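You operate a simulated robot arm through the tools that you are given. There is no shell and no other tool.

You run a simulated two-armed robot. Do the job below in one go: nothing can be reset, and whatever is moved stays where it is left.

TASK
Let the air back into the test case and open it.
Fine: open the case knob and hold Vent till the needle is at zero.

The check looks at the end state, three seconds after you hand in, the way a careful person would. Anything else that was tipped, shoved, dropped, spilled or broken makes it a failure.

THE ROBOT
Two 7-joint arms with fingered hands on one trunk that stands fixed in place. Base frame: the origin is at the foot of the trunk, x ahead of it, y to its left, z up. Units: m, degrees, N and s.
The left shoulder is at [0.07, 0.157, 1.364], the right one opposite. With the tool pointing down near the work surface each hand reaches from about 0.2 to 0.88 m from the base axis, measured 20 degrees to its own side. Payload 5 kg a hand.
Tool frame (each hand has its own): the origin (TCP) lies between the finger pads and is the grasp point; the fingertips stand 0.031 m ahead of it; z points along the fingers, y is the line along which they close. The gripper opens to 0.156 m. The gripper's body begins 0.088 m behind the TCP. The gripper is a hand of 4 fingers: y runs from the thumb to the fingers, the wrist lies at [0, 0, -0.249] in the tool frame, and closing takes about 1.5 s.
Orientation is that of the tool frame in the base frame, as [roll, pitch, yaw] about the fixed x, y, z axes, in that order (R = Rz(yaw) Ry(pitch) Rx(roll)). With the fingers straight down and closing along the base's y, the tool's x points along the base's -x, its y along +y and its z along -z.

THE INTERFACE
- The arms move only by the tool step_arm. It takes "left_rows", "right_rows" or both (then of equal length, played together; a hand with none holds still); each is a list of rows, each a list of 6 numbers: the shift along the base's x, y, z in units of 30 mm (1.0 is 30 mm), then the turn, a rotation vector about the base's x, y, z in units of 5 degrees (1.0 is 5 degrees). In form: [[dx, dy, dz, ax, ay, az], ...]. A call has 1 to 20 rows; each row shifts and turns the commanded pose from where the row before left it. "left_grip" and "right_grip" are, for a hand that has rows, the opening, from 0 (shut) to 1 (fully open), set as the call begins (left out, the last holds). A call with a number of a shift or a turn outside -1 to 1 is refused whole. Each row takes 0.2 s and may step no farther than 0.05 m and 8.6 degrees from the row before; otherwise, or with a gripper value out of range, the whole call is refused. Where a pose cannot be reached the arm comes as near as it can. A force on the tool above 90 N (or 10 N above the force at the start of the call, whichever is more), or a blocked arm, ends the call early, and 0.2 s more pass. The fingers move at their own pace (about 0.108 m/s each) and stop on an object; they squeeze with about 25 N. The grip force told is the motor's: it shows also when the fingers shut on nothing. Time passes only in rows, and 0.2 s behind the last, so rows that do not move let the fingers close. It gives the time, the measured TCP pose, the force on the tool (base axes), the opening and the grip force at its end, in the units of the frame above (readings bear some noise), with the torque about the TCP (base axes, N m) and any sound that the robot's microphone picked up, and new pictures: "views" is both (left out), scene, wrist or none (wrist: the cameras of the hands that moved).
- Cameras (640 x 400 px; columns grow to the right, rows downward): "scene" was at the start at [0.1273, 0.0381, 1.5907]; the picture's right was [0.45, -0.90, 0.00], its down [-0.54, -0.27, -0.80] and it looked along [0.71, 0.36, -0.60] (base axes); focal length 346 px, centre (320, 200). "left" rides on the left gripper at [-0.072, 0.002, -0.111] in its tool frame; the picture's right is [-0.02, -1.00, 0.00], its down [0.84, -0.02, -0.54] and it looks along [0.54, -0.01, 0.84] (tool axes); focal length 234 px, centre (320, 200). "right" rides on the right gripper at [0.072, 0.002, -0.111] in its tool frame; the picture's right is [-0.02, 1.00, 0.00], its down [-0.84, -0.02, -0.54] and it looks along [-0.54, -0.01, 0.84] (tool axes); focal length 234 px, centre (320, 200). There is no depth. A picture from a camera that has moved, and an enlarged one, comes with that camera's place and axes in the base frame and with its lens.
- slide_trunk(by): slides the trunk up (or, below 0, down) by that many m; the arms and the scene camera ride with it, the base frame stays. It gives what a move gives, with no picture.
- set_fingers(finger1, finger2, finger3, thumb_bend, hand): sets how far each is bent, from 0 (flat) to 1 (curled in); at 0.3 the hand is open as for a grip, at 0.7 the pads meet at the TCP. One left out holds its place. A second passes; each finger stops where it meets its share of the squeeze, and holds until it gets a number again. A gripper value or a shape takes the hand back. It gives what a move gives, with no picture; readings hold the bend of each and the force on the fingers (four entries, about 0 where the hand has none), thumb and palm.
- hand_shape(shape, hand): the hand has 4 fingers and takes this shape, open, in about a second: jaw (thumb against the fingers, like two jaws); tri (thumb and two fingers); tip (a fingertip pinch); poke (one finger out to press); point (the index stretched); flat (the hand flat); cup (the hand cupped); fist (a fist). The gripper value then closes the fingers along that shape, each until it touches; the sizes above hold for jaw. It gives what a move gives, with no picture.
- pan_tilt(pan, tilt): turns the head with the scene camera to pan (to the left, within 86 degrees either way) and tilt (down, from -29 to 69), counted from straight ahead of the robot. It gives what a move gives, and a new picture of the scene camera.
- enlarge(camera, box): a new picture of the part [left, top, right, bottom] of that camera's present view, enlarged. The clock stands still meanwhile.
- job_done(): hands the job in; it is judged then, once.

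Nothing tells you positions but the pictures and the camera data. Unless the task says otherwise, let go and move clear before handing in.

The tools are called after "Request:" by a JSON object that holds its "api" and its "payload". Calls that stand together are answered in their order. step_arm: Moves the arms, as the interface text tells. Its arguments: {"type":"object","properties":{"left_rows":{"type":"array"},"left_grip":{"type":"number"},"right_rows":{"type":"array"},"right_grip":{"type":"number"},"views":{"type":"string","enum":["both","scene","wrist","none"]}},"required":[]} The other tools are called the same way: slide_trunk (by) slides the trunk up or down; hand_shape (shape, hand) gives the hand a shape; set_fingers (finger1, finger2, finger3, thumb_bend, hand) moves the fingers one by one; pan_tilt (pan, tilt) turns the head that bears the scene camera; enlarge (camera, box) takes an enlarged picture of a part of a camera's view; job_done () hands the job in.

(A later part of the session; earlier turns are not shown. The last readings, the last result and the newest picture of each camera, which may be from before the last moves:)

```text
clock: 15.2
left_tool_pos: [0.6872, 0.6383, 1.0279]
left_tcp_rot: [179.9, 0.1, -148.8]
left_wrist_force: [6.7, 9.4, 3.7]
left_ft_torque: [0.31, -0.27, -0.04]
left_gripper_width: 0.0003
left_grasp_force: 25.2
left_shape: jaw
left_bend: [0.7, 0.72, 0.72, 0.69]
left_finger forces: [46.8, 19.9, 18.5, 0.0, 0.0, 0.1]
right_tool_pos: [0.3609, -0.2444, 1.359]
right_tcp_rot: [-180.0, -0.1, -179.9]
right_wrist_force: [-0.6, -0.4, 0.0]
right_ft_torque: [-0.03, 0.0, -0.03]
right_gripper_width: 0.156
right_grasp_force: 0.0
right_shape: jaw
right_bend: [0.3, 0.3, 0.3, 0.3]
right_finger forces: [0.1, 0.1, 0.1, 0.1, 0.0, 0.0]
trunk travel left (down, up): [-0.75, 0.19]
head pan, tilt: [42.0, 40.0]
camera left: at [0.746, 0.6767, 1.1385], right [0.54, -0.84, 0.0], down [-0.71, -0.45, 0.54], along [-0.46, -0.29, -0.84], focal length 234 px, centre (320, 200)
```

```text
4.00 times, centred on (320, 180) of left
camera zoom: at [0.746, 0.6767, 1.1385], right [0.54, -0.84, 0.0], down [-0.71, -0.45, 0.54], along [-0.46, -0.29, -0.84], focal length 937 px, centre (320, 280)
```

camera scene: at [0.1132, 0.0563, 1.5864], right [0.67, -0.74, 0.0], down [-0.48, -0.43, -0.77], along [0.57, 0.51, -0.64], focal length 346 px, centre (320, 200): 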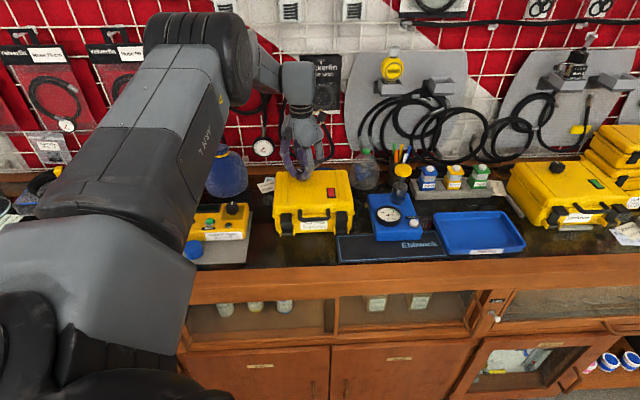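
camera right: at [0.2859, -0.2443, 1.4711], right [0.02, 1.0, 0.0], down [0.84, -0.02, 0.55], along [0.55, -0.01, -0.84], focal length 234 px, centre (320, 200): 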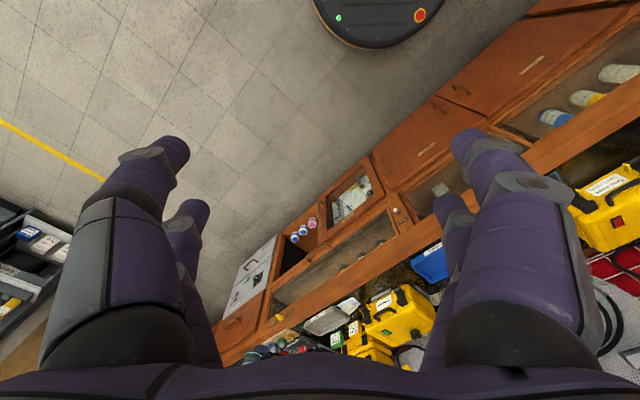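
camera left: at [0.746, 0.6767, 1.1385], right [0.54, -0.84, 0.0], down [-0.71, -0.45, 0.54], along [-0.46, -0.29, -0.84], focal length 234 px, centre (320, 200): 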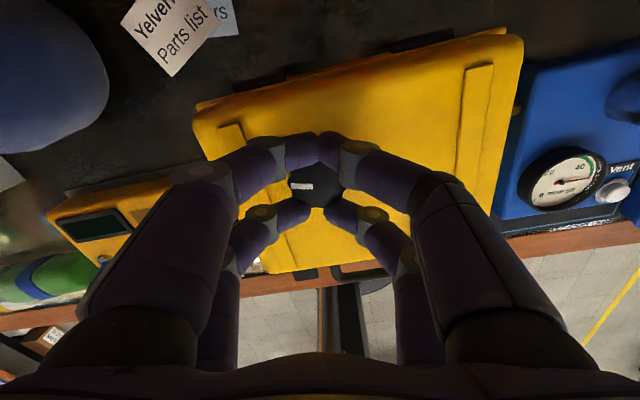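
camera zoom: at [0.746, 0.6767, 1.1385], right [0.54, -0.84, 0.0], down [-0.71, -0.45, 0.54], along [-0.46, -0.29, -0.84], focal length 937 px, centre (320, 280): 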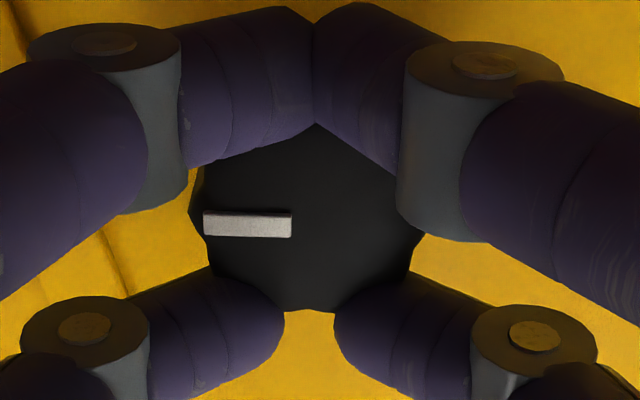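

The knob has turned about 76°. I'll go on to 90° and check the forces, indicator and the case's position.

Request:
{"api": "step_arm", "payload": {"left_rows": [[0, 0, 0, 0, 0, 0.7], [0, 0, 0, 0, 0, 0.7], [0, 0, 0, 0, 0, 0.7], [0, 0, 0, 0, 0, 0.7]], "views": "both"}}

Request:
{"api": "enlarge", "payload": {"camera": "scene", "box": [250, 120, 450, 250]}}

Request:
{"api": "enlarge", "payload": {"camera": "left", "box": [260, 130, 380, 230]}}

```text
clock: 16.2
left_tool_pos: [0.6861, 0.6378, 1.0272]
left_tcp_rot: [180.0, 0.0, -134.9]
left_wrist_force: [7.2, 13.7, 4.0]
left_ft_torque: [0.45, -0.27, -0.08]
left_gripper_width: 0.0
left_grasp_force: 24.9
left_shape: jaw
left_bend: [0.7, 0.72, 0.72, 0.69]
left_finger forces: [50.8, 19.8, 18.7, 0.0, 0.0, 0.0]
right_tool_pos: [0.3609, -0.2437, 1.3596]
right_tcp_rot: [-179.9, 0.0, -179.9]
right_wrist_force: [0.3, 0.5, -0.7]
right_ft_torque: [0.02, 0.0, 0.04]
right_gripper_width: 0.1558
right_grasp_force: 0.0
right_shape: jaw
right_bend: [0.3, 0.3, 0.3, 0.3]
right_finger forces: [0.0, 0.0, 0.1, 0.0, 0.1, 0.1]
trunk travel left (down, up): [-0.75, 0.19]
head pan, tilt: [42.0, 40.0]
camera scene: at [0.1135, 0.0584, 1.5863], right [0.67, -0.74, 0.0], down [-0.48, -0.43, -0.77], along [0.57, 0.51, -0.64], focal length 346 px, centre (320, 200)
camera left: at [0.7349, 0.6908, 1.1384], right [0.73, -0.69, 0.0], down [-0.58, -0.61, 0.54], along [-0.38, -0.39, -0.84], focal length 234 px, centre (320, 200)
```

scene: 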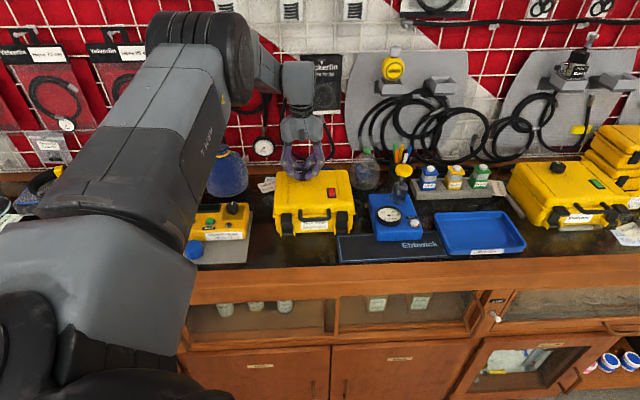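
left: 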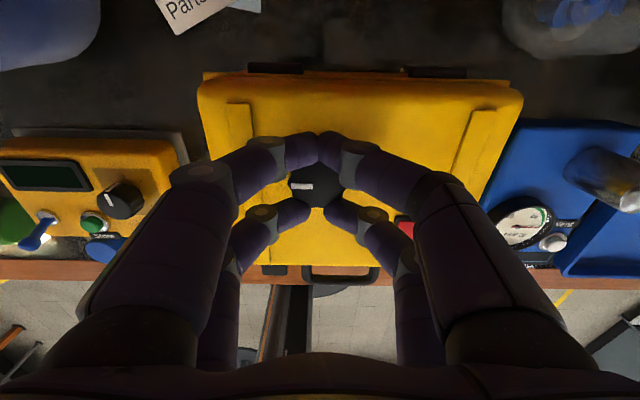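

```text
3.08 times, centred on (350, 185) of scene
camera zoom: at [0.1135, 0.0584, 1.5863], right [0.67, -0.74, 0.0], down [-0.48, -0.43, -0.77], along [0.57, 0.51, -0.64], focal length 1065 px, centre (228, 246)
```

zoom: 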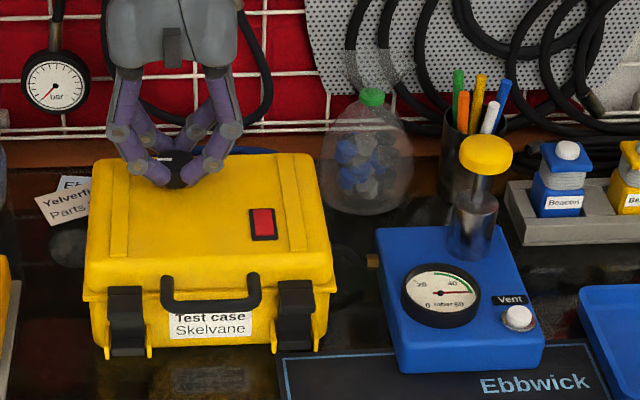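

```text
4.00 times, centred on (320, 180) of left
camera zoom: at [0.7349, 0.6908, 1.1384], right [0.73, -0.69, 0.0], down [-0.58, -0.61, 0.54], along [-0.38, -0.39, -0.84], focal length 937 px, centre (320, 280)
```

zoom: 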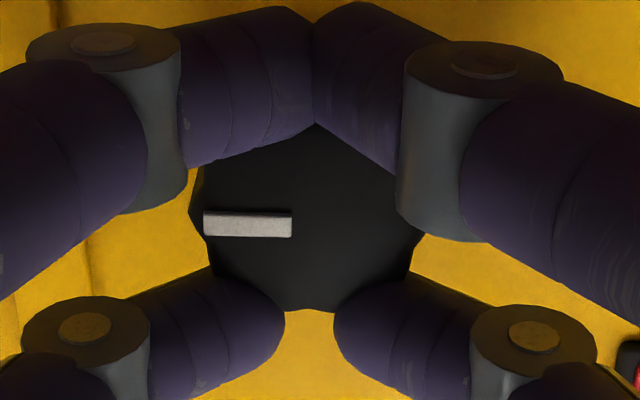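

The knob is a quarter turn open with no stop felt yet; the case hasn't moved. I'll relax the side load a little and continue turning to see whether there's a stop.

Request:
{"api": "step_arm", "payload": {"left_rows": [[0.05, 0.05, 0, 0, 0, 0.6], [0, 0, 0, 0, 0, 0.6], [0, 0, 0, 0, 0, 0.6], [0, 0, 0, 0, 0, 0.6]], "views": "wrist"}}

Request:
{"api": "enlarge", "payload": {"camera": "left", "box": [260, 130, 380, 230]}}

```text
clock: 17.2
left_tool_pos: [0.6862, 0.6375, 1.028]
left_tcp_rot: [-180.0, 0.0, -135.0]
left_wrist_force: [7.4, 15.7, 4.8]
left_ft_torque: [0.56, -0.28, -0.02]
left_gripper_width: 0.0
left_grasp_force: 25.1
left_shape: jaw
left_bend: [0.7, 0.72, 0.72, 0.69]
left_finger forces: [52.1, 20.3, 18.8, 0.0, 0.1, 0.1]
left hand out of reach, approached as far as the arm can: row 1, 2, 3, 4
right_tool_pos: [0.3618, -0.2436, 1.3599]
right_tcp_rot: [-179.9, -0.1, -179.9]
right_wrist_force: [0.7, 0.1, -0.7]
right_ft_torque: [0.03, 0.0, -0.01]
right_gripper_width: 0.156
right_grasp_force: 0.0
right_shape: jaw
right_bend: [0.3, 0.3, 0.3, 0.3]
right_finger forces: [0.0, 0.0, 0.0, 0.0, 0.0, 0.0]
trunk travel left (down, up): [-0.75, 0.19]
head pan, tilt: [42.0, 40.0]
camera left: at [0.7349, 0.6908, 1.1384], right [0.72, -0.69, 0.0], down [-0.58, -0.61, 0.54], along [-0.38, -0.39, -0.84], focal length 234 px, centre (320, 200)
```

left: 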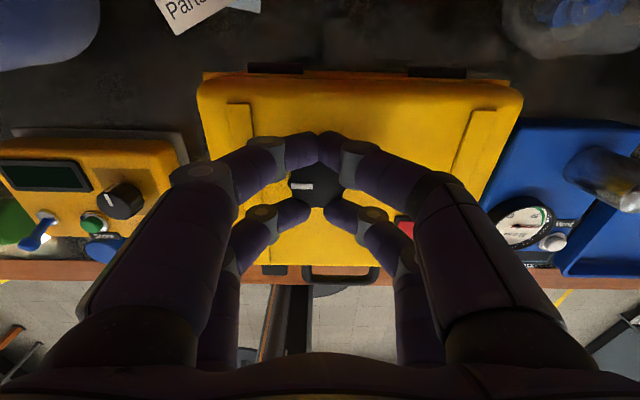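

```text
4.00 times, centred on (320, 180) of left
camera zoom: at [0.7349, 0.6908, 1.1384], right [0.72, -0.69, 0.0], down [-0.58, -0.61, 0.54], along [-0.38, -0.39, -0.84], focal length 937 px, centre (320, 280)
```

zoom: 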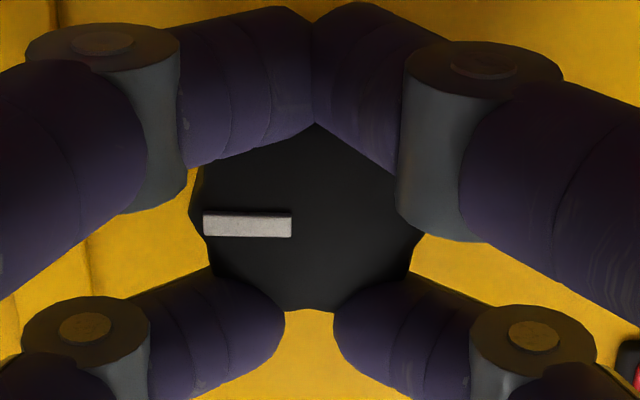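

The wrist is at its turning limit, so I'll release, lift a little, and check that the knob stays where it is before re-gripping.

Request:
{"api": "step_arm", "payload": {"left_rows": [[0, 0, 0, 0, 0, 0], [0, 0, 0, 0, 0, 0], [0, 0, 0, 0, 0, 0], [0, 0, 0, 0, 0, 0], [0, 0, 0.5, 0, 0, 0], [0, 0, 1, 0, 0, 0], [0, 0, 1, 0, 0, 0], [0, 0, 0, 0, 0, 0]], "left_grip": 0.6, "views": "both"}}

Request:
{"api": "enlarge", "payload": {"camera": "left", "box": [240, 100, 400, 230]}}

```text
clock: 19.0
left_tool_pos: [0.6883, 0.6372, 1.1012]
left_tcp_rot: [179.9, 0.0, -135.0]
left_wrist_force: [0.1, -0.3, 0.2]
left_ft_torque: [0.01, 0.02, -0.01]
left_gripper_width: 0.0932
left_grasp_force: 0.0
left_shape: jaw
left_bend: [0.32, 0.32, 0.32, 0.7]
left_finger forces: [0.0, 0.1, 0.0, 0.0, 0.1, 0.0]
right_tool_pos: [0.3612, -0.2448, 1.3586]
right_tcp_rot: [179.8, 0.0, -179.9]
right_wrist_force: [-0.6, -0.3, 0.3]
right_ft_torque: [0.0, -0.01, 0.03]
right_gripper_width: 0.1557
right_grasp_force: 0.1
right_shape: jaw
right_bend: [0.3, 0.3, 0.3, 0.3]
right_finger forces: [0.0, 0.0, 0.0, 0.0, 0.1, 0.1]
trunk travel left (down, up): [-0.75, 0.19]
head pan, tilt: [42.0, 40.0]
camera scene: at [0.113, 0.0562, 1.5864], right [0.67, -0.74, 0.0], down [-0.48, -0.43, -0.77], along [0.57, 0.51, -0.64], focal length 346 px, centre (320, 200)
camera left: at [0.7367, 0.6902, 1.2129], right [0.72, -0.69, 0.0], down [-0.58, -0.61, 0.54], along [-0.38, -0.39, -0.84], focal length 234 px, centre (320, 200)
```

scene: 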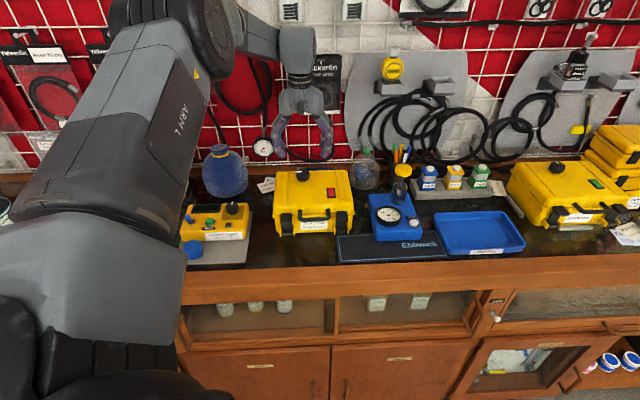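
left: 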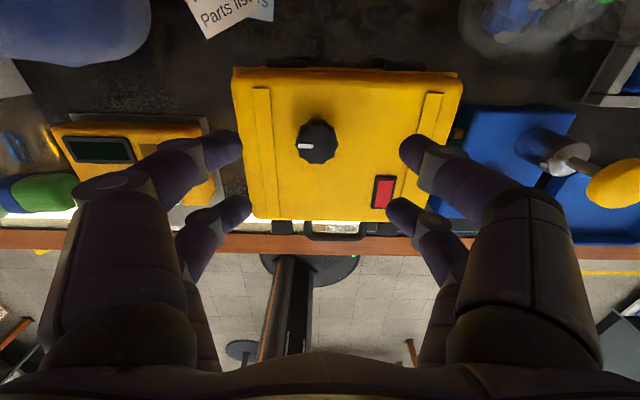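

```text
3.08 times, centred on (320, 165) of left
camera zoom: at [0.7367, 0.6902, 1.2129], right [0.72, -0.69, 0.0], down [-0.58, -0.61, 0.54], along [-0.38, -0.39, -0.84], focal length 720 px, centre (320, 308)
```

zoom: 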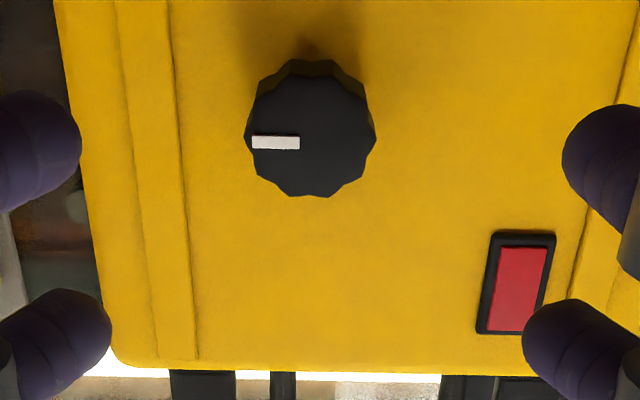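

The knob stays pointing left (90° open). I'll re-grip it with the hand turned back and test gently whether there is any more travel.

Request:
{"api": "step_arm", "payload": {"left_rows": [[0, 0, 0, 0, 0, -1], [0, 0, 0, 0, 0, -1], [0, 0, 0, 0, 0, -1], [0, 0, 0, 0, 0, -1], [0, 0, 0, 0, 0, -1], [0, 0, 0, 0, 0, -1], [0, 0, 0, 0, 0, -1], [0, 0, 0, 0, 0, -1], [0, 0, 0, 0, 0, -1], [-0.03, -0.03, -0.8, 0, 0, 0], [0, 0, -0.8, 0, 0, 0], [0, 0, -0.8, 0, 0, 0], [0, 0, 0, 0, 0, 0]], "left_grip": 0.6, "views": "wrist"}}

Request:
{"api": "step_arm", "payload": {"left_rows": [[0, 0, 0, 0, 0, 0], [0, 0, 0, 0, 0, 0], [0, 0, 0, 0, 0, 0], [0, 0, 0, 0, 0, 0], [0, 0, 0, 0, 0, 0], [0, 0, 0, 0, 0, 0], [0, 0, 0, 0, 0, 0], [0, 0, 0, 0, 0, 0]], "left_grip": 0.0, "views": "wrist"}}

```text
clock: 21.8
left_tool_pos: [0.6856, 0.6369, 1.0321]
left_tcp_rot: [179.9, 0.2, -180.0]
left_wrist_force: [0.7, -0.8, -0.3]
left_ft_torque: [0.0, -0.02, 0.01]
left_gripper_width: 0.0932
left_grasp_force: 0.0
left_shape: jaw
left_bend: [0.32, 0.32, 0.32, 0.7]
left_finger forces: [0.0, 0.0, 0.0, 0.0, 0.0, 0.0]
right_tool_pos: [0.3596, -0.2453, 1.3586]
right_tcp_rot: [-179.9, 0.0, -179.9]
right_wrist_force: [-0.3, 0.1, 0.4]
right_ft_torque: [0.0, 0.01, -0.01]
right_gripper_width: 0.1559
right_grasp_force: 0.1
right_shape: jaw
right_bend: [0.3, 0.3, 0.3, 0.3]
right_finger forces: [0.1, 0.0, 0.0, 0.1, 0.1, 0.1]
trunk travel left (down, up): [-0.75, 0.19]
head pan, tilt: [42.0, 40.0]
camera left: at [0.7568, 0.6396, 1.1426], right [0.02, -1.0, 0.0], down [-0.84, -0.02, 0.54], along [-0.54, -0.01, -0.84], focal length 234 px, centre (320, 200)
```

left: 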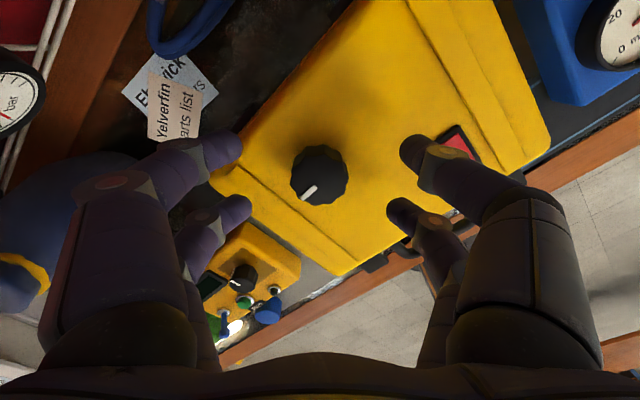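

```text
clock: 23.6
left_tool_pos: [0.6865, 0.6379, 1.0322]
left_tcp_rot: [180.0, 0.1, -179.9]
left_wrist_force: [-3.0, 0.4, 4.7]
left_ft_torque: [0.04, 0.21, -0.09]
left_gripper_width: 0.0006
left_grasp_force: 24.9
left_shape: jaw
left_bend: [0.7, 0.72, 0.72, 0.7]
left_finger forces: [0.1, 22.5, 22.6, 0.1, 0.0, 0.0]
right_tool_pos: [0.3586, -0.2458, 1.359]
right_tcp_rot: [180.0, -0.1, -180.0]
right_wrist_force: [-0.3, 0.2, -0.1]
right_ft_torque: [-0.01, 0.01, 0.02]
right_gripper_width: 0.1557
right_grasp_force: 0.0
right_shape: jaw
right_bend: [0.3, 0.3, 0.3, 0.3]
right_finger forces: [0.0, 0.0, 0.0, 0.0, 0.0, 0.0]
trunk travel left (down, up): [-0.75, 0.19]
head pan, tilt: [42.0, 40.0]
camera left: at [0.756, 0.6396, 1.1429], right [0.03, -1.0, 0.0], down [-0.84, -0.02, 0.54], along [-0.54, -0.01, -0.84], focal length 234 px, centre (320, 200)
```

left: 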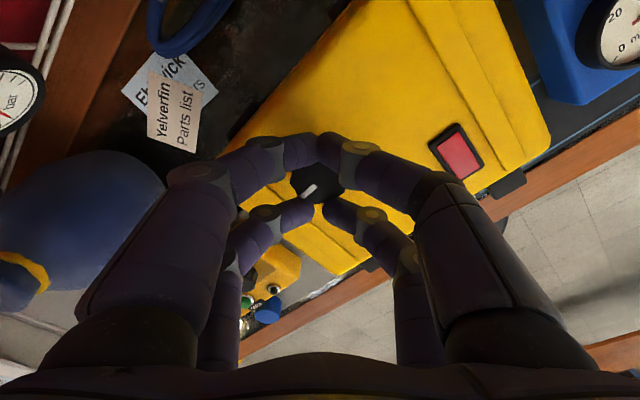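

Gripped again. I'll turn 16° further counter-clockwise and see whether the knob resists.

Request:
{"api": "step_arm", "payload": {"left_rows": [[0, 0, 0, 0, 0, 0.8], [0, 0, 0, 0, 0, 0.8], [0, 0, 0, 0, 0, 0.8], [0, 0, 0, 0, 0, 0.8]], "views": "wrist"}}

Request:
{"api": "enlarge", "payload": {"camera": "left", "box": [260, 130, 380, 230]}}

```text
clock: 24.6
left_tool_pos: [0.6864, 0.6375, 1.0321]
left_tcp_rot: [180.0, 0.2, -163.7]
left_wrist_force: [-4.0, -5.4, 2.9]
left_ft_torque: [-0.14, 0.19, -0.59]
left_gripper_width: 0.0
left_grasp_force: 25.2
left_shape: jaw
left_bend: [0.7, 0.72, 0.72, 0.69]
left_finger forces: [0.0, 25.4, 51.6, 0.0, 0.0, 0.0]
right_tool_pos: [0.3572, -0.246, 1.3594]
right_tcp_rot: [179.8, 0.0, -180.0]
right_wrist_force: [-0.5, -0.2, 0.1]
right_ft_torque: [0.0, -0.01, -0.01]
right_gripper_width: 0.1559
right_grasp_force: 0.1
right_shape: jaw
right_bend: [0.3, 0.3, 0.3, 0.3]
right_finger forces: [0.0, 0.0, 0.0, 0.0, 0.0, 0.0]
trunk travel left (down, up): [-0.75, 0.19]
head pan, tilt: [42.0, 40.0]
camera left: at [0.7535, 0.6583, 1.1439], right [0.3, -0.95, 0.0], down [-0.8, -0.25, 0.54], along [-0.52, -0.16, -0.84], focal length 234 px, centre (320, 200)
```

left: 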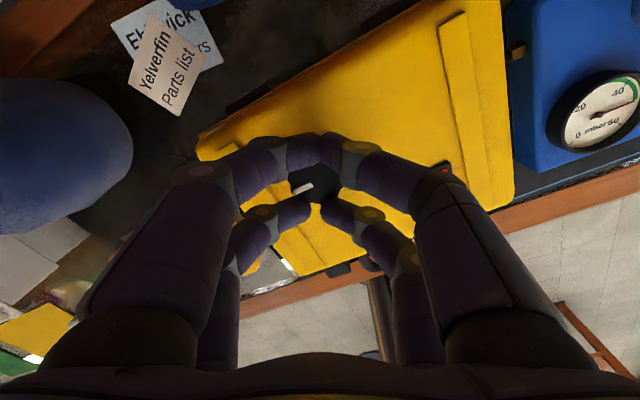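

```text
4.00 times, centred on (320, 180) of left
camera zoom: at [0.7535, 0.6583, 1.1439], right [0.3, -0.95, 0.0], down [-0.8, -0.25, 0.54], along [-0.52, -0.16, -0.84], focal length 937 px, centre (320, 280)
```

zoom: 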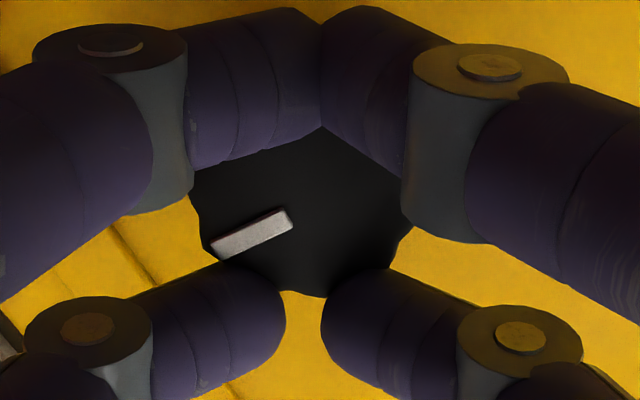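

The knob slipped in the grip with torque rising, so it is at its stop: a quarter turn, fully open. I'll release, lift clear, and make a poking finger for the Vent button at about [0.809, 0.328, 0.915].

Request:
{"api": "step_arm", "payload": {"left_rows": [[0, 0, 0, 0, 0, 0], [0, 0, 0, 0, 0, 0], [0, 0, 0, 0, 0, 0], [0, 0, 0, 0, 0, 0], [0, 0, 0.5, 0, 0, 0], [0, 0, 1, 0, 0, 0], [0, 0, 1, 0, 0, 0], [0, 0, 1, 0, 0, 0], [0, 0, 1, 0, 0, 0], [0, 0, 0, 0, 0, 0]], "left_grip": 0.6, "views": "both"}}

Request:
{"api": "enlarge", "payload": {"camera": "scene", "box": [250, 120, 450, 250]}}

Request:
{"api": "hand_shape", "payload": {"hand": "left", "shape": "poke"}}

Request:
{"api": "enlarge", "payload": {"camera": "left", "box": [0, 0, 640, 400]}}

Request:
{"api": "enlarge", "payload": {"camera": "scene", "box": [250, 40, 370, 190]}}

```text
clock: 26.8
left_tool_pos: [0.6888, 0.6376, 1.1672]
left_tcp_rot: [180.0, 0.0, -164.0]
left_wrist_force: [0.0, -0.3, -0.1]
left_ft_torque: [0.06, 0.02, 0.01]
left_gripper_width: 0.0934
left_grasp_force: 0.1
left_shape: jaw
left_bend: [0.32, 0.32, 0.32, 0.7]
left_finger forces: [0.1, 0.0, 0.1, 0.1, 0.0, 0.0]
right_tool_pos: [0.3612, -0.2448, 1.3592]
right_tcp_rot: [-179.9, 0.0, -179.9]
right_wrist_force: [0.1, -0.1, 1.0]
right_ft_torque: [0.01, 0.02, -0.02]
right_gripper_width: 0.1558
right_grasp_force: 0.1
right_shape: jaw
right_bend: [0.3, 0.3, 0.3, 0.3]
right_finger forces: [0.0, 0.0, 0.0, 0.0, 0.0, 0.0]
trunk travel left (down, up): [-0.75, 0.19]
head pan, tilt: [42.0, 40.0]
camera scene: at [0.1132, 0.0565, 1.5864], right [0.67, -0.74, 0.0], down [-0.48, -0.43, -0.77], along [0.57, 0.51, -0.64], focal length 346 px, centre (320, 200)
camera left: at [0.756, 0.6594, 1.2762], right [0.3, -0.95, 0.0], down [-0.8, -0.25, 0.54], along [-0.52, -0.16, -0.84], focal length 234 px, centre (320, 200)
```

scene: 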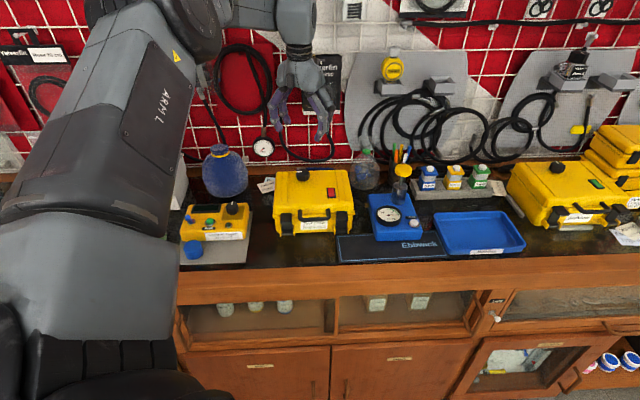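
left: 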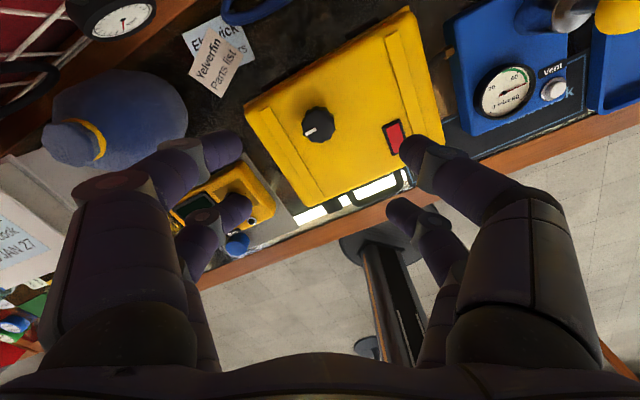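

```text
3.08 times, centred on (350, 185) of scene
camera zoom: at [0.1132, 0.0565, 1.5864], right [0.67, -0.74, 0.0], down [-0.48, -0.43, -0.77], along [0.57, 0.51, -0.64], focal length 1065 px, centre (228, 246)
```

zoom: 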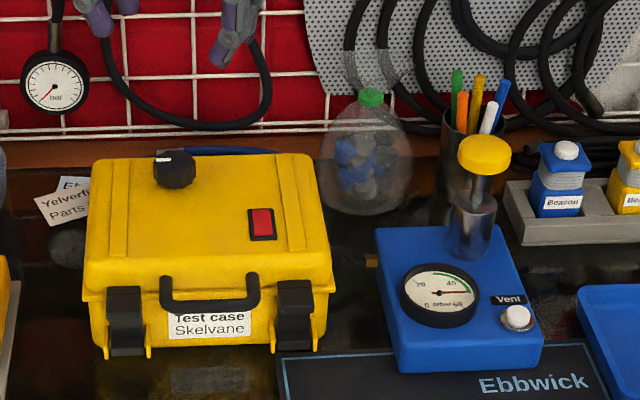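

```text
clock: 27.7
left_tool_pos: [0.6876, 0.6377, 1.1649]
left_tcp_rot: [179.9, 0.1, -164.1]
left_wrist_force: [-0.5, -0.9, -0.4]
left_ft_torque: [0.01, 0.01, -0.01]
left_gripper_width: 0.0
left_grasp_force: 0.0
left_shape: poke
left_bend: [1.0, 1.0, 1.0, 0.32]
left_finger forces: [0.1, 0.0, 0.1, 0.1, 0.1, 0.1]
right_tool_pos: [0.3598, -0.2453, 1.3585]
right_tcp_rot: [180.0, -0.1, -179.8]
right_wrist_force: [-1.3, 0.1, -0.1]
right_ft_torque: [0.0, -0.04, -0.01]
right_gripper_width: 0.1556
right_grasp_force: 0.0
right_shape: jaw
right_bend: [0.3, 0.3, 0.3, 0.3]
right_finger forces: [0.1, 0.0, 0.0, 0.0, 0.0, 0.0]
trunk travel left (down, up): [-0.75, 0.19]
head pan, tilt: [42.0, 40.0]
```

```text
1.00 times, centred on (320, 200) of left (not enlarged: the box is as wide or as high as the picture)
camera zoom: at [0.7555, 0.6593, 1.2763], right [0.3, -0.95, 0.0], down [-0.8, -0.25, 0.54], along [-0.52, -0.16, -0.84], focal length 234 px, centre (320, 200)
```

zoom: 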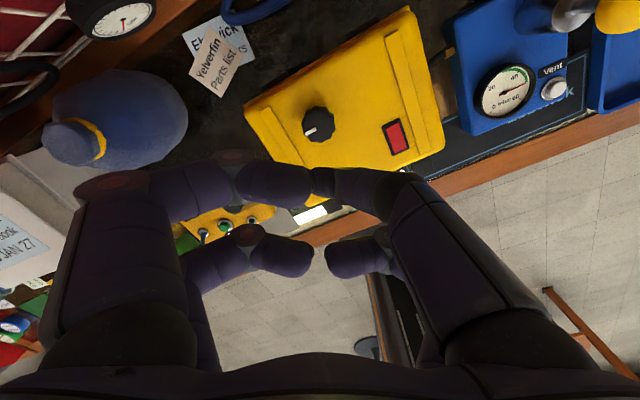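

```text
2.67 times, centred on (310, 115) of scene
camera zoom: at [0.1126, 0.0563, 1.5864], right [0.67, -0.74, 0.0], down [-0.48, -0.43, -0.77], along [0.57, 0.51, -0.64], focal length 923 px, centre (347, 427)
```

zoom: 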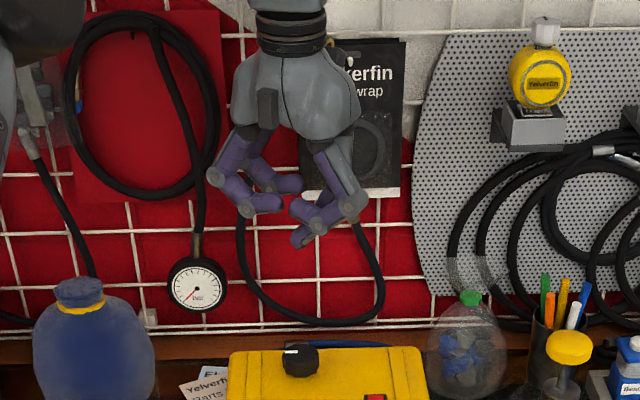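

The knob's mark now points left and stays there. I need to see which finger the poke shape puts forward, so I'll let it settle and look again.

Request:
{"api": "step_arm", "payload": {"left_rows": [[0, 0, 0, 0, 0, 0], [0, 0, 0, 0, 0, 0], [0, 0, 0, 0, 0, 0]], "views": "wrist"}}

Request:
{"api": "enlarge", "payload": {"camera": "scene", "box": [270, 50, 350, 150]}}

```text
clock: 28.5
left_tool_pos: [0.6876, 0.6382, 1.1656]
left_tcp_rot: [-180.0, 0.0, -164.0]
left_wrist_force: [0.6, 0.2, -0.1]
left_ft_torque: [0.0, -0.04, 0.01]
left_gripper_width: 0.0
left_grasp_force: 0.1
left_shape: poke
left_bend: [1.0, 1.0, 1.0, 0.32]
left_finger forces: [0.0, 0.0, 0.0, 0.0, 0.0, 0.1]
right_tool_pos: [0.3612, -0.2452, 1.3578]
right_tcp_rot: [-179.9, -0.1, -180.0]
right_wrist_force: [-0.3, -0.2, 0.4]
right_ft_torque: [0.01, 0.0, -0.01]
right_gripper_width: 0.1559
right_grasp_force: 0.0
right_shape: jaw
right_bend: [0.3, 0.3, 0.3, 0.3]
right_finger forces: [0.0, 0.1, 0.0, 0.0, 0.0, 0.1]
trunk travel left (down, up): [-0.75, 0.19]
head pan, tilt: [42.0, 40.0]
camera left: at [0.7556, 0.6592, 1.2763], right [0.3, -0.95, 0.0], down [-0.8, -0.25, 0.54], along [-0.52, -0.16, -0.84], focal length 234 px, centre (320, 200)
```

left: 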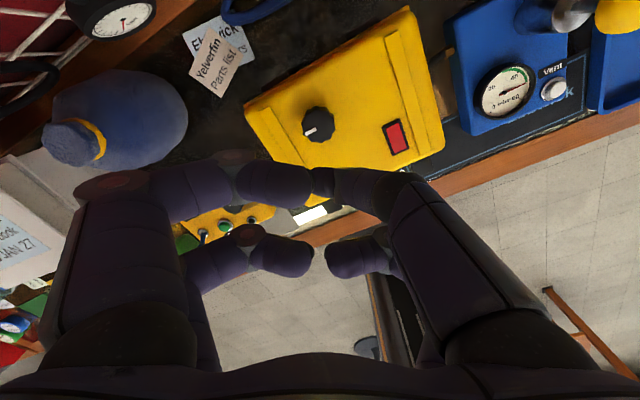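

```text
4.00 times, centred on (310, 100) of scene
camera zoom: at [0.1127, 0.0563, 1.5864], right [0.67, -0.74, 0.0], down [-0.48, -0.43, -0.77], along [0.57, 0.51, -0.64], focal length 1384 px, centre (360, 600)
```

zoom: 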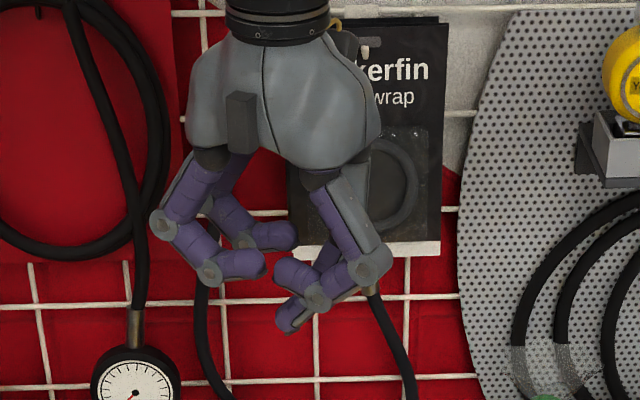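

Poke leaves the fingers mostly curled here, so I'll set them one by one to get a single finger extended, and see which finger it is.

Request:
{"api": "set_fingers", "payload": {"hand": "left", "finger1": 0.4, "finger2": 1.0, "finger3": 1.0, "thumb_bend": 1.0}}

Request:
{"api": "enlarge", "payload": {"camera": "scene", "box": [270, 50, 350, 150]}}

Request:
{"api": "enlarge", "payload": {"camera": "left", "box": [0, 0, 640, 400]}}

```text
clock: 29.5
left_tool_pos: [0.6872, 0.6378, 1.1654]
left_tcp_rot: [180.0, 0.0, -164.0]
left_wrist_force: [-0.5, 0.5, 0.2]
left_ft_torque: [-0.06, -0.01, 0.02]
left_gripper_width: 0.0487
left_grasp_force: 0.0
left_shape: fingers
left_bend: [0.4, 0.99, 0.99, 1.0]
left_finger forces: [0.1, 0.0, 0.0, 0.0, 0.0, 0.1]
right_tool_pos: [0.3609, -0.2451, 1.359]
right_tcp_rot: [-180.0, 0.0, -180.0]
right_wrist_force: [0.4, -0.4, 1.1]
right_ft_torque: [0.0, 0.02, 0.0]
right_gripper_width: 0.1557
right_grasp_force: 0.1
right_shape: jaw
right_bend: [0.3, 0.3, 0.3, 0.3]
right_finger forces: [0.0, 0.0, 0.1, 0.0, 0.1, 0.0]
trunk travel left (down, up): [-0.75, 0.19]
head pan, tilt: [42.0, 40.0]
```

```text
4.00 times, centred on (310, 100) of scene
camera zoom: at [0.1127, 0.0563, 1.5864], right [0.67, -0.74, 0.0], down [-0.48, -0.43, -0.77], along [0.57, 0.51, -0.64], focal length 1384 px, centre (360, 600)
```

zoom: 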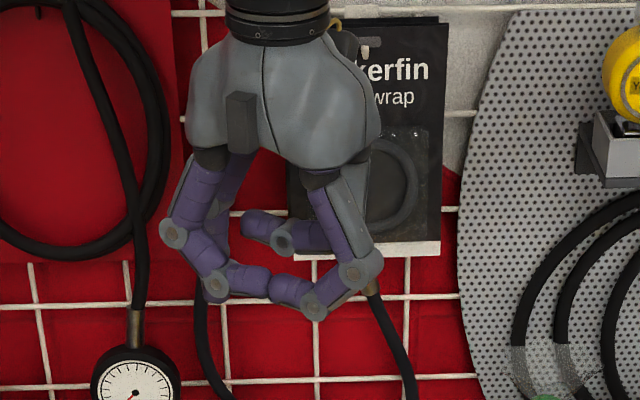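

```text
1.00 times, centred on (320, 200) of left (not enlarged: the box is as wide or as high as the picture)
camera zoom: at [0.7556, 0.6592, 1.2763], right [0.3, -0.95, 0.0], down [-0.8, -0.25, 0.54], along [-0.52, -0.16, -0.84], focal length 234 px, centre (320, 200)
```

zoom: 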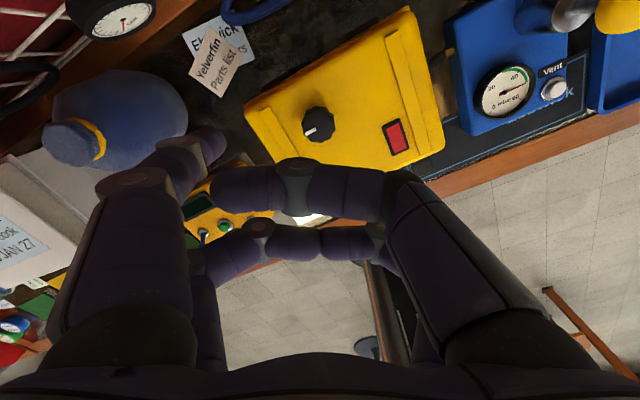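

Finger 1 is the far-left one in the wrist view. I'll try the 'point' shape, which should stretch one finger out fully.

Request:
{"api": "hand_shape", "payload": {"hand": "left", "shape": "point"}}

Request:
{"api": "enlarge", "payload": {"camera": "scene", "box": [270, 50, 350, 150]}}

Request:
{"api": "enlarge", "payload": {"camera": "left", "box": [0, 0, 640, 400]}}

```text
clock: 30.4
left_tool_pos: [0.6887, 0.6368, 1.1653]
left_tcp_rot: [180.0, -0.1, -164.1]
left_wrist_force: [0.0, -0.6, 0.7]
left_ft_torque: [-0.02, 0.0, -0.01]
left_gripper_width: 0.0
left_grasp_force: 0.0
left_shape: point
left_bend: [0.7, 1.0, 0.99, 0.51]
left_finger forces: [0.1, 0.0, 0.0, 0.1, 0.1, 0.1]
right_tool_pos: [0.3597, -0.2451, 1.3585]
right_tcp_rot: [180.0, 0.1, -179.9]
right_wrist_force: [-0.4, -0.8, 0.1]
right_ft_torque: [-0.03, 0.0, 0.02]
right_gripper_width: 0.1559
right_grasp_force: 0.1
right_shape: jaw
right_bend: [0.3, 0.3, 0.3, 0.3]
right_finger forces: [0.0, 0.0, 0.0, 0.1, 0.0, 0.1]
trunk travel left (down, up): [-0.75, 0.19]
head pan, tilt: [42.0, 40.0]
```

```text
4.00 times, centred on (310, 100) of scene
camera zoom: at [0.1127, 0.0564, 1.5864], right [0.67, -0.74, 0.0], down [-0.48, -0.43, -0.77], along [0.57, 0.51, -0.64], focal length 1384 px, centre (360, 600)
```

zoom: 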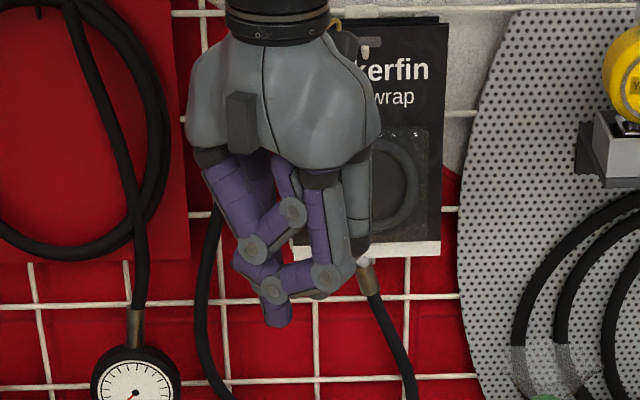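

```text
1.00 times, centred on (320, 200) of left (not enlarged: the box is as wide or as high as the picture)
camera zoom: at [0.7556, 0.6593, 1.2763], right [0.3, -0.95, 0.0], down [-0.8, -0.25, 0.54], along [-0.52, -0.16, -0.84], focal length 234 px, centre (320, 200)
```

zoom: 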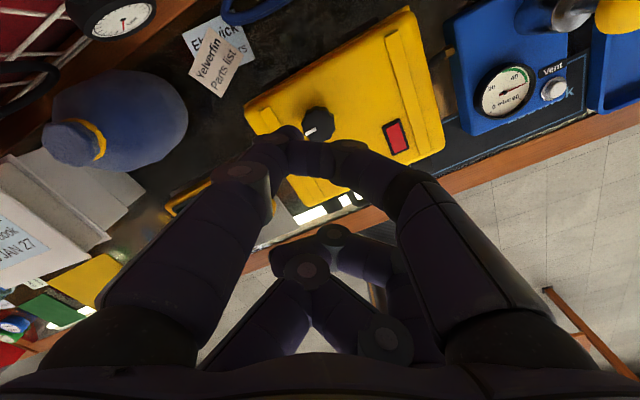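

In the 'point' shape finger 1 stands out lowest, its tip about 26 mm/20 mm off the tool axis and 38 mm ahead. I'll bring it above the Vent button at hover height with the hand on the near side of the button.

Request:
{"api": "step_arm", "payload": {"left_rows": [[0.264, -0.914, 0, 0, 0, -0.267], [0.264, -0.914, 0, 0, 0, -0.267], [0.264, -0.914, 0, 0, 0, -0.267], [0.264, -0.914, 0, 0, 0, -0.267], [0.264, -0.914, 0, 0, 0, -0.267], [0.264, -0.914, 0, 0, 0, -0.267], [0.264, -0.914, 0, 0, 0, -0.267], [0.264, -0.914, 0, 0, 0, -0.267], [0.264, -0.914, 0, 0, 0, -0.267], [0.264, -0.914, 0, 0, 0, -0.267], [0.264, -0.914, 0, 0, 0, -0.267], [0.264, -0.914, 0, 0, 0, -0.267], [0, 0, -0.8, 0, 0, 0], [0, 0, -0.8, 0, 0, 0], [0, 0, -0.8, 0, 0, 0], [0, 0, 0, 0, 0, 0]], "views": "both"}}

Request:
{"api": "enlarge", "payload": {"camera": "scene", "box": [350, 120, 470, 260]}}

```text
clock: 33.8
left_tool_pos: [0.7582, 0.3115, 1.1]
left_tcp_rot: [179.9, 0.4, -179.8]
left_wrist_force: [-0.2, 0.7, 0.9]
left_ft_torque: [0.0, 0.01, 0.03]
left_gripper_width: 0.0
left_grasp_force: 0.0
left_shape: point
left_bend: [0.7, 1.0, 0.99, 0.46]
left_finger forces: [0.0, 0.0, 0.0, 0.1, 0.0, 0.0]
left hand out of reach, approached as far as the arm can: row 12, 13, 14, 15
right_tool_pos: [0.3605, -0.2465, 1.3587]
right_tcp_rot: [-179.9, 0.0, -179.9]
right_wrist_force: [-0.2, 0.2, -0.3]
right_ft_torque: [0.0, 0.02, -0.02]
right_gripper_width: 0.1561
right_grasp_force: 0.1
right_shape: jaw
right_bend: [0.3, 0.3, 0.3, 0.3]
right_finger forces: [0.0, 0.0, 0.0, 0.0, 0.1, 0.0]
trunk travel left (down, up): [-0.75, 0.19]
head pan, tilt: [42.0, 40.0]
camera scene: at [0.1124, 0.0562, 1.5865], right [0.67, -0.74, 0.0], down [-0.48, -0.43, -0.77], along [0.57, 0.51, -0.64], focal length 346 px, centre (320, 200)
camera left: at [0.8293, 0.3136, 1.2104], right [0.03, -1.0, 0.0], down [-0.84, -0.02, 0.54], along [-0.54, -0.01, -0.84], focal length 234 px, centre (320, 200)
```

scene: 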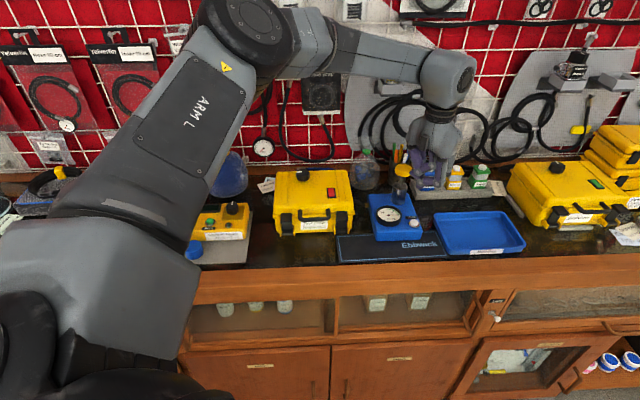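
left: 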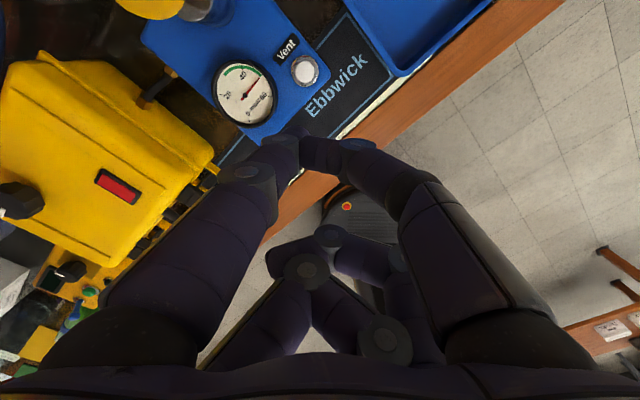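

```text
2.86 times, centred on (410, 190) of scene
camera zoom: at [0.1124, 0.0562, 1.5865], right [0.67, -0.74, 0.0], down [-0.48, -0.43, -0.77], along [0.57, 0.51, -0.64], focal length 989 px, centre (63, 229)
```

zoom: 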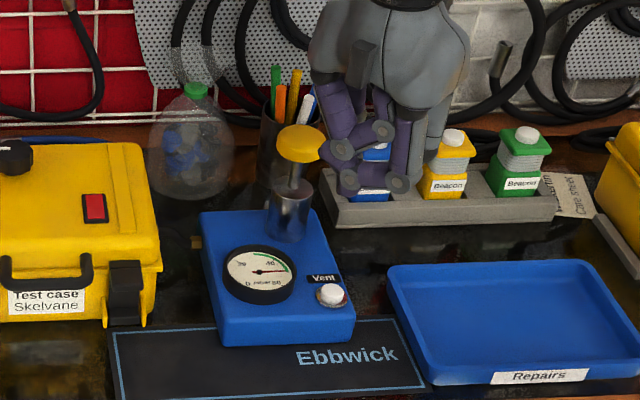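

The straight-down reach is limited at this hand yaw. I'll turn the hand 45° clockwise, which worked well near the knob, and see if it can get over the Vent button.

Request:
{"api": "step_arm", "payload": {"left_rows": [[0, 0, 0, 0, 0, -1], [0, 0, 0, 0, 0, -1], [0, 0, 0, 0, 0, -1], [0, 0, 0, 0, 0, -1], [0, 0, 0, 0, 0, -1], [0, 0, 0, 0, 0, -1], [0, 0, 0, 0, 0, -1], [0, 0, 0, 0, 0, -1], [0, 0, 0, 0, 0, -1], [0.2, 0.25, 0, 0, 0, 0], [0.2, 0.25, 0, 0, 0, 0], [0.2, 0.2, 0, 0, 0, 0], [0, 0, 0, 0, 0, 0]], "views": "both"}}

Request:
{"api": "enlarge", "payload": {"camera": "scene", "box": [350, 120, 470, 260]}}

```text
clock: 36.6
left_tool_pos: [0.7649, 0.3389, 1.1024]
left_tcp_rot: [179.9, 0.2, 135.1]
left_wrist_force: [-1.2, 0.4, 0.4]
left_ft_torque: [-0.01, -0.01, 0.0]
left_gripper_width: 0.0
left_grasp_force: 0.0
left_shape: point
left_bend: [0.7, 1.0, 0.99, 0.44]
left_finger forces: [0.1, 0.0, 0.0, 0.1, 0.1, 0.0]
left hand out of reach, approached as far as the arm can: row 10, 11, 12
right_tool_pos: [0.3598, -0.2463, 1.3587]
right_tcp_rot: [-180.0, 0.0, -179.8]
right_wrist_force: [0.9, 0.1, 0.2]
right_ft_torque: [-0.01, 0.03, 0.03]
right_gripper_width: 0.1558
right_grasp_force: 0.0
right_shape: jaw
right_bend: [0.3, 0.3, 0.3, 0.3]
right_finger forces: [0.1, 0.0, 0.0, 0.0, 0.0, 0.0]
trunk travel left (down, up): [-0.75, 0.19]
head pan, tilt: [42.0, 40.0]
camera scene: at [0.1127, 0.0562, 1.5864], right [0.67, -0.74, 0.0], down [-0.48, -0.43, -0.77], along [0.57, 0.51, -0.64], focal length 346 px, centre (320, 200)
camera left: at [0.8162, 0.289, 1.2128], right [-0.69, -0.72, 0.0], down [-0.61, 0.58, 0.54], along [-0.39, 0.38, -0.84], focal length 234 px, centre (320, 200)
```

scene: 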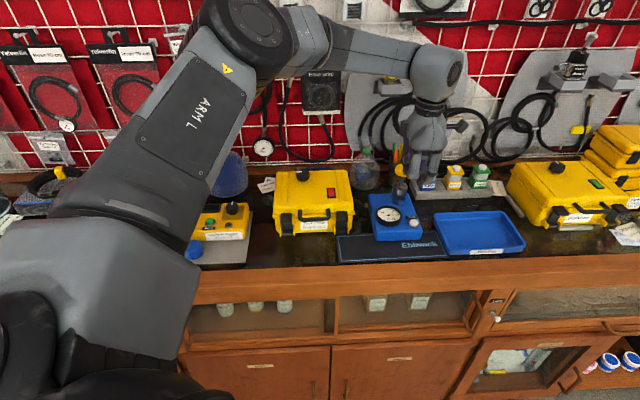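
left: 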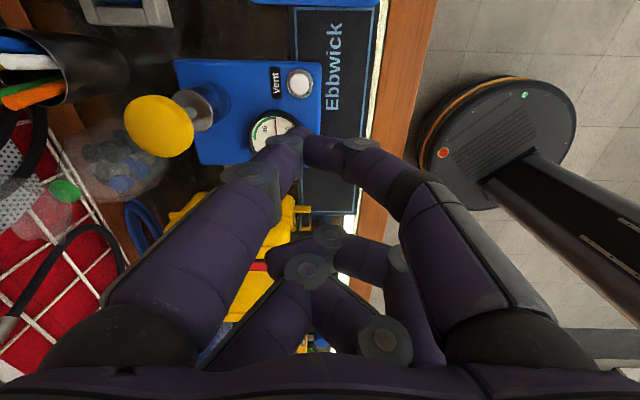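

```text
2.86 times, centred on (410, 190) of scene
camera zoom: at [0.1127, 0.0562, 1.5864], right [0.67, -0.74, 0.0], down [-0.48, -0.43, -0.77], along [0.57, 0.51, -0.64], focal length 989 px, centre (63, 229)
```

zoom: 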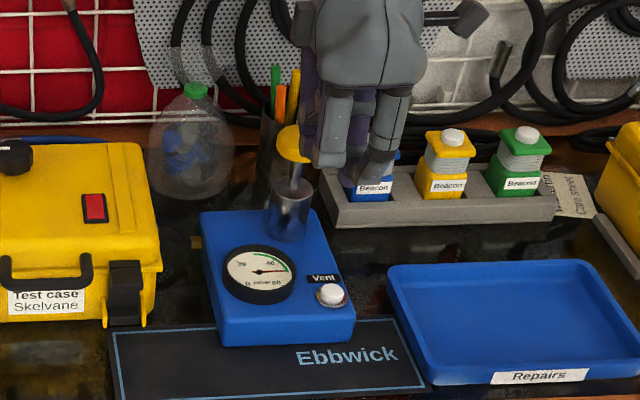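

Still short by a centimetre or so at this height. The stated reach is for near-bench heights, so I'll back off slightly, lower to z≈0.99 and try again from there.

Request:
{"api": "step_arm", "payload": {"left_rows": [[-0.3, -0.1, -0.7, 0, 0, 0], [-0.3, -0.1, -0.7, 0, 0, 0], [0, 0, -0.8, 0, 0, 0], [0, 0, -0.8, 0, 0, 0], [0, 0, -0.7, 0, 0, 0], [0, 0, 0, 0, 0, 0]], "views": "none"}}

Request:
{"api": "step_arm", "payload": {"left_rows": [[0.3, 0, 0, 0, 0, 0], [0.3, 0, 0, 0, 0, 0], [0.3, 0, 0, 0, 0, 0], [0.2, 0, 0, 0, 0, 0], [0, 0, 0, 0, 0, 0]], "views": "both"}}

```text
clock: 38.0
left_tool_pos: [0.7232, 0.338, 1.0028]
left_tcp_rot: [179.9, 0.1, 135.1]
left_wrist_force: [-0.1, -0.6, 0.2]
left_ft_torque: [-0.02, 0.0, 0.02]
left_gripper_width: 0.0
left_grasp_force: 0.1
left_shape: point
left_bend: [0.7, 1.0, 0.99, 0.43]
left_finger forces: [0.0, 0.0, 0.0, 0.1, 0.0, 0.1]
left hand out of reach, approached as far as the arm can: row 3, 4, 5
right_tool_pos: [0.3602, -0.2457, 1.3577]
right_tcp_rot: [-180.0, 0.0, -180.0]
right_wrist_force: [0.7, -0.2, -0.1]
right_ft_torque: [-0.02, 0.0, 0.0]
right_gripper_width: 0.1558
right_grasp_force: 0.1
right_shape: jaw
right_bend: [0.3, 0.3, 0.3, 0.3]
right_finger forces: [0.1, 0.0, 0.1, 0.1, 0.0, 0.0]
trunk travel left (down, up): [-0.75, 0.19]
head pan, tilt: [42.0, 40.0]
```

```text
clock: 39.2
left_tool_pos: [0.7318, 0.3409, 1.0164]
left_tcp_rot: [179.9, 0.2, 135.1]
left_wrist_force: [-0.5, -0.3, -0.7]
left_ft_torque: [0.01, -0.02, 0.03]
left_gripper_width: 0.0
left_grasp_force: 0.1
left_shape: point
left_bend: [0.7, 1.0, 0.99, 0.43]
left_finger forces: [0.1, 0.1, 0.0, 0.0, 0.0, 0.0]
left hand out of reach, approached as far as the arm can: row 1, 2, 3, 4
right_tool_pos: [0.3587, -0.246, 1.3583]
right_tcp_rot: [179.9, 0.1, -179.9]
right_wrist_force: [0.5, 0.5, -0.2]
right_ft_torque: [0.02, 0.02, -0.04]
right_gripper_width: 0.1562
right_grasp_force: 0.0
right_shape: jaw
right_bend: [0.3, 0.3, 0.3, 0.3]
right_finger forces: [0.0, 0.0, 0.0, 0.0, 0.0, 0.0]
trunk travel left (down, up): [-0.75, 0.19]
head pan, tilt: [42.0, 40.0]
camera scene: at [0.1127, 0.0562, 1.5864], right [0.67, -0.74, 0.0], down [-0.48, -0.43, -0.77], along [0.57, 0.51, -0.64], focal length 346 px, centre (320, 200)
camera left: at [0.7831, 0.2918, 1.127], right [-0.69, -0.72, 0.0], down [-0.61, 0.58, 0.54], along [-0.39, 0.37, -0.84], focal length 234 px, centre (320, 200)
```

scene: 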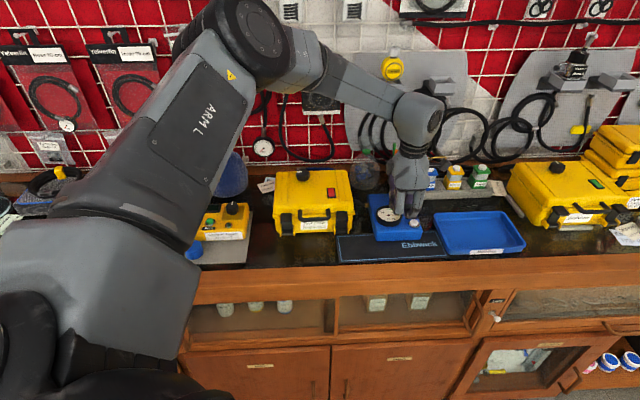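
left: 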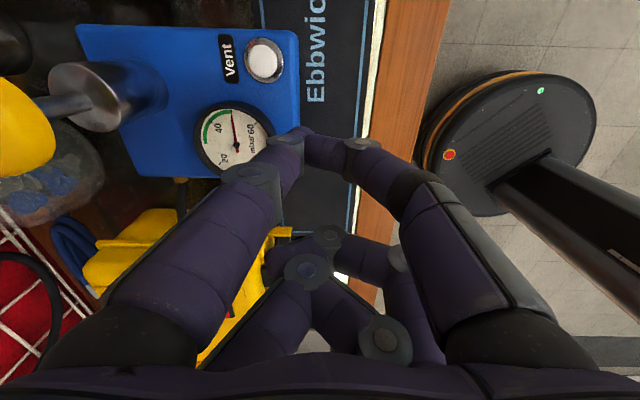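

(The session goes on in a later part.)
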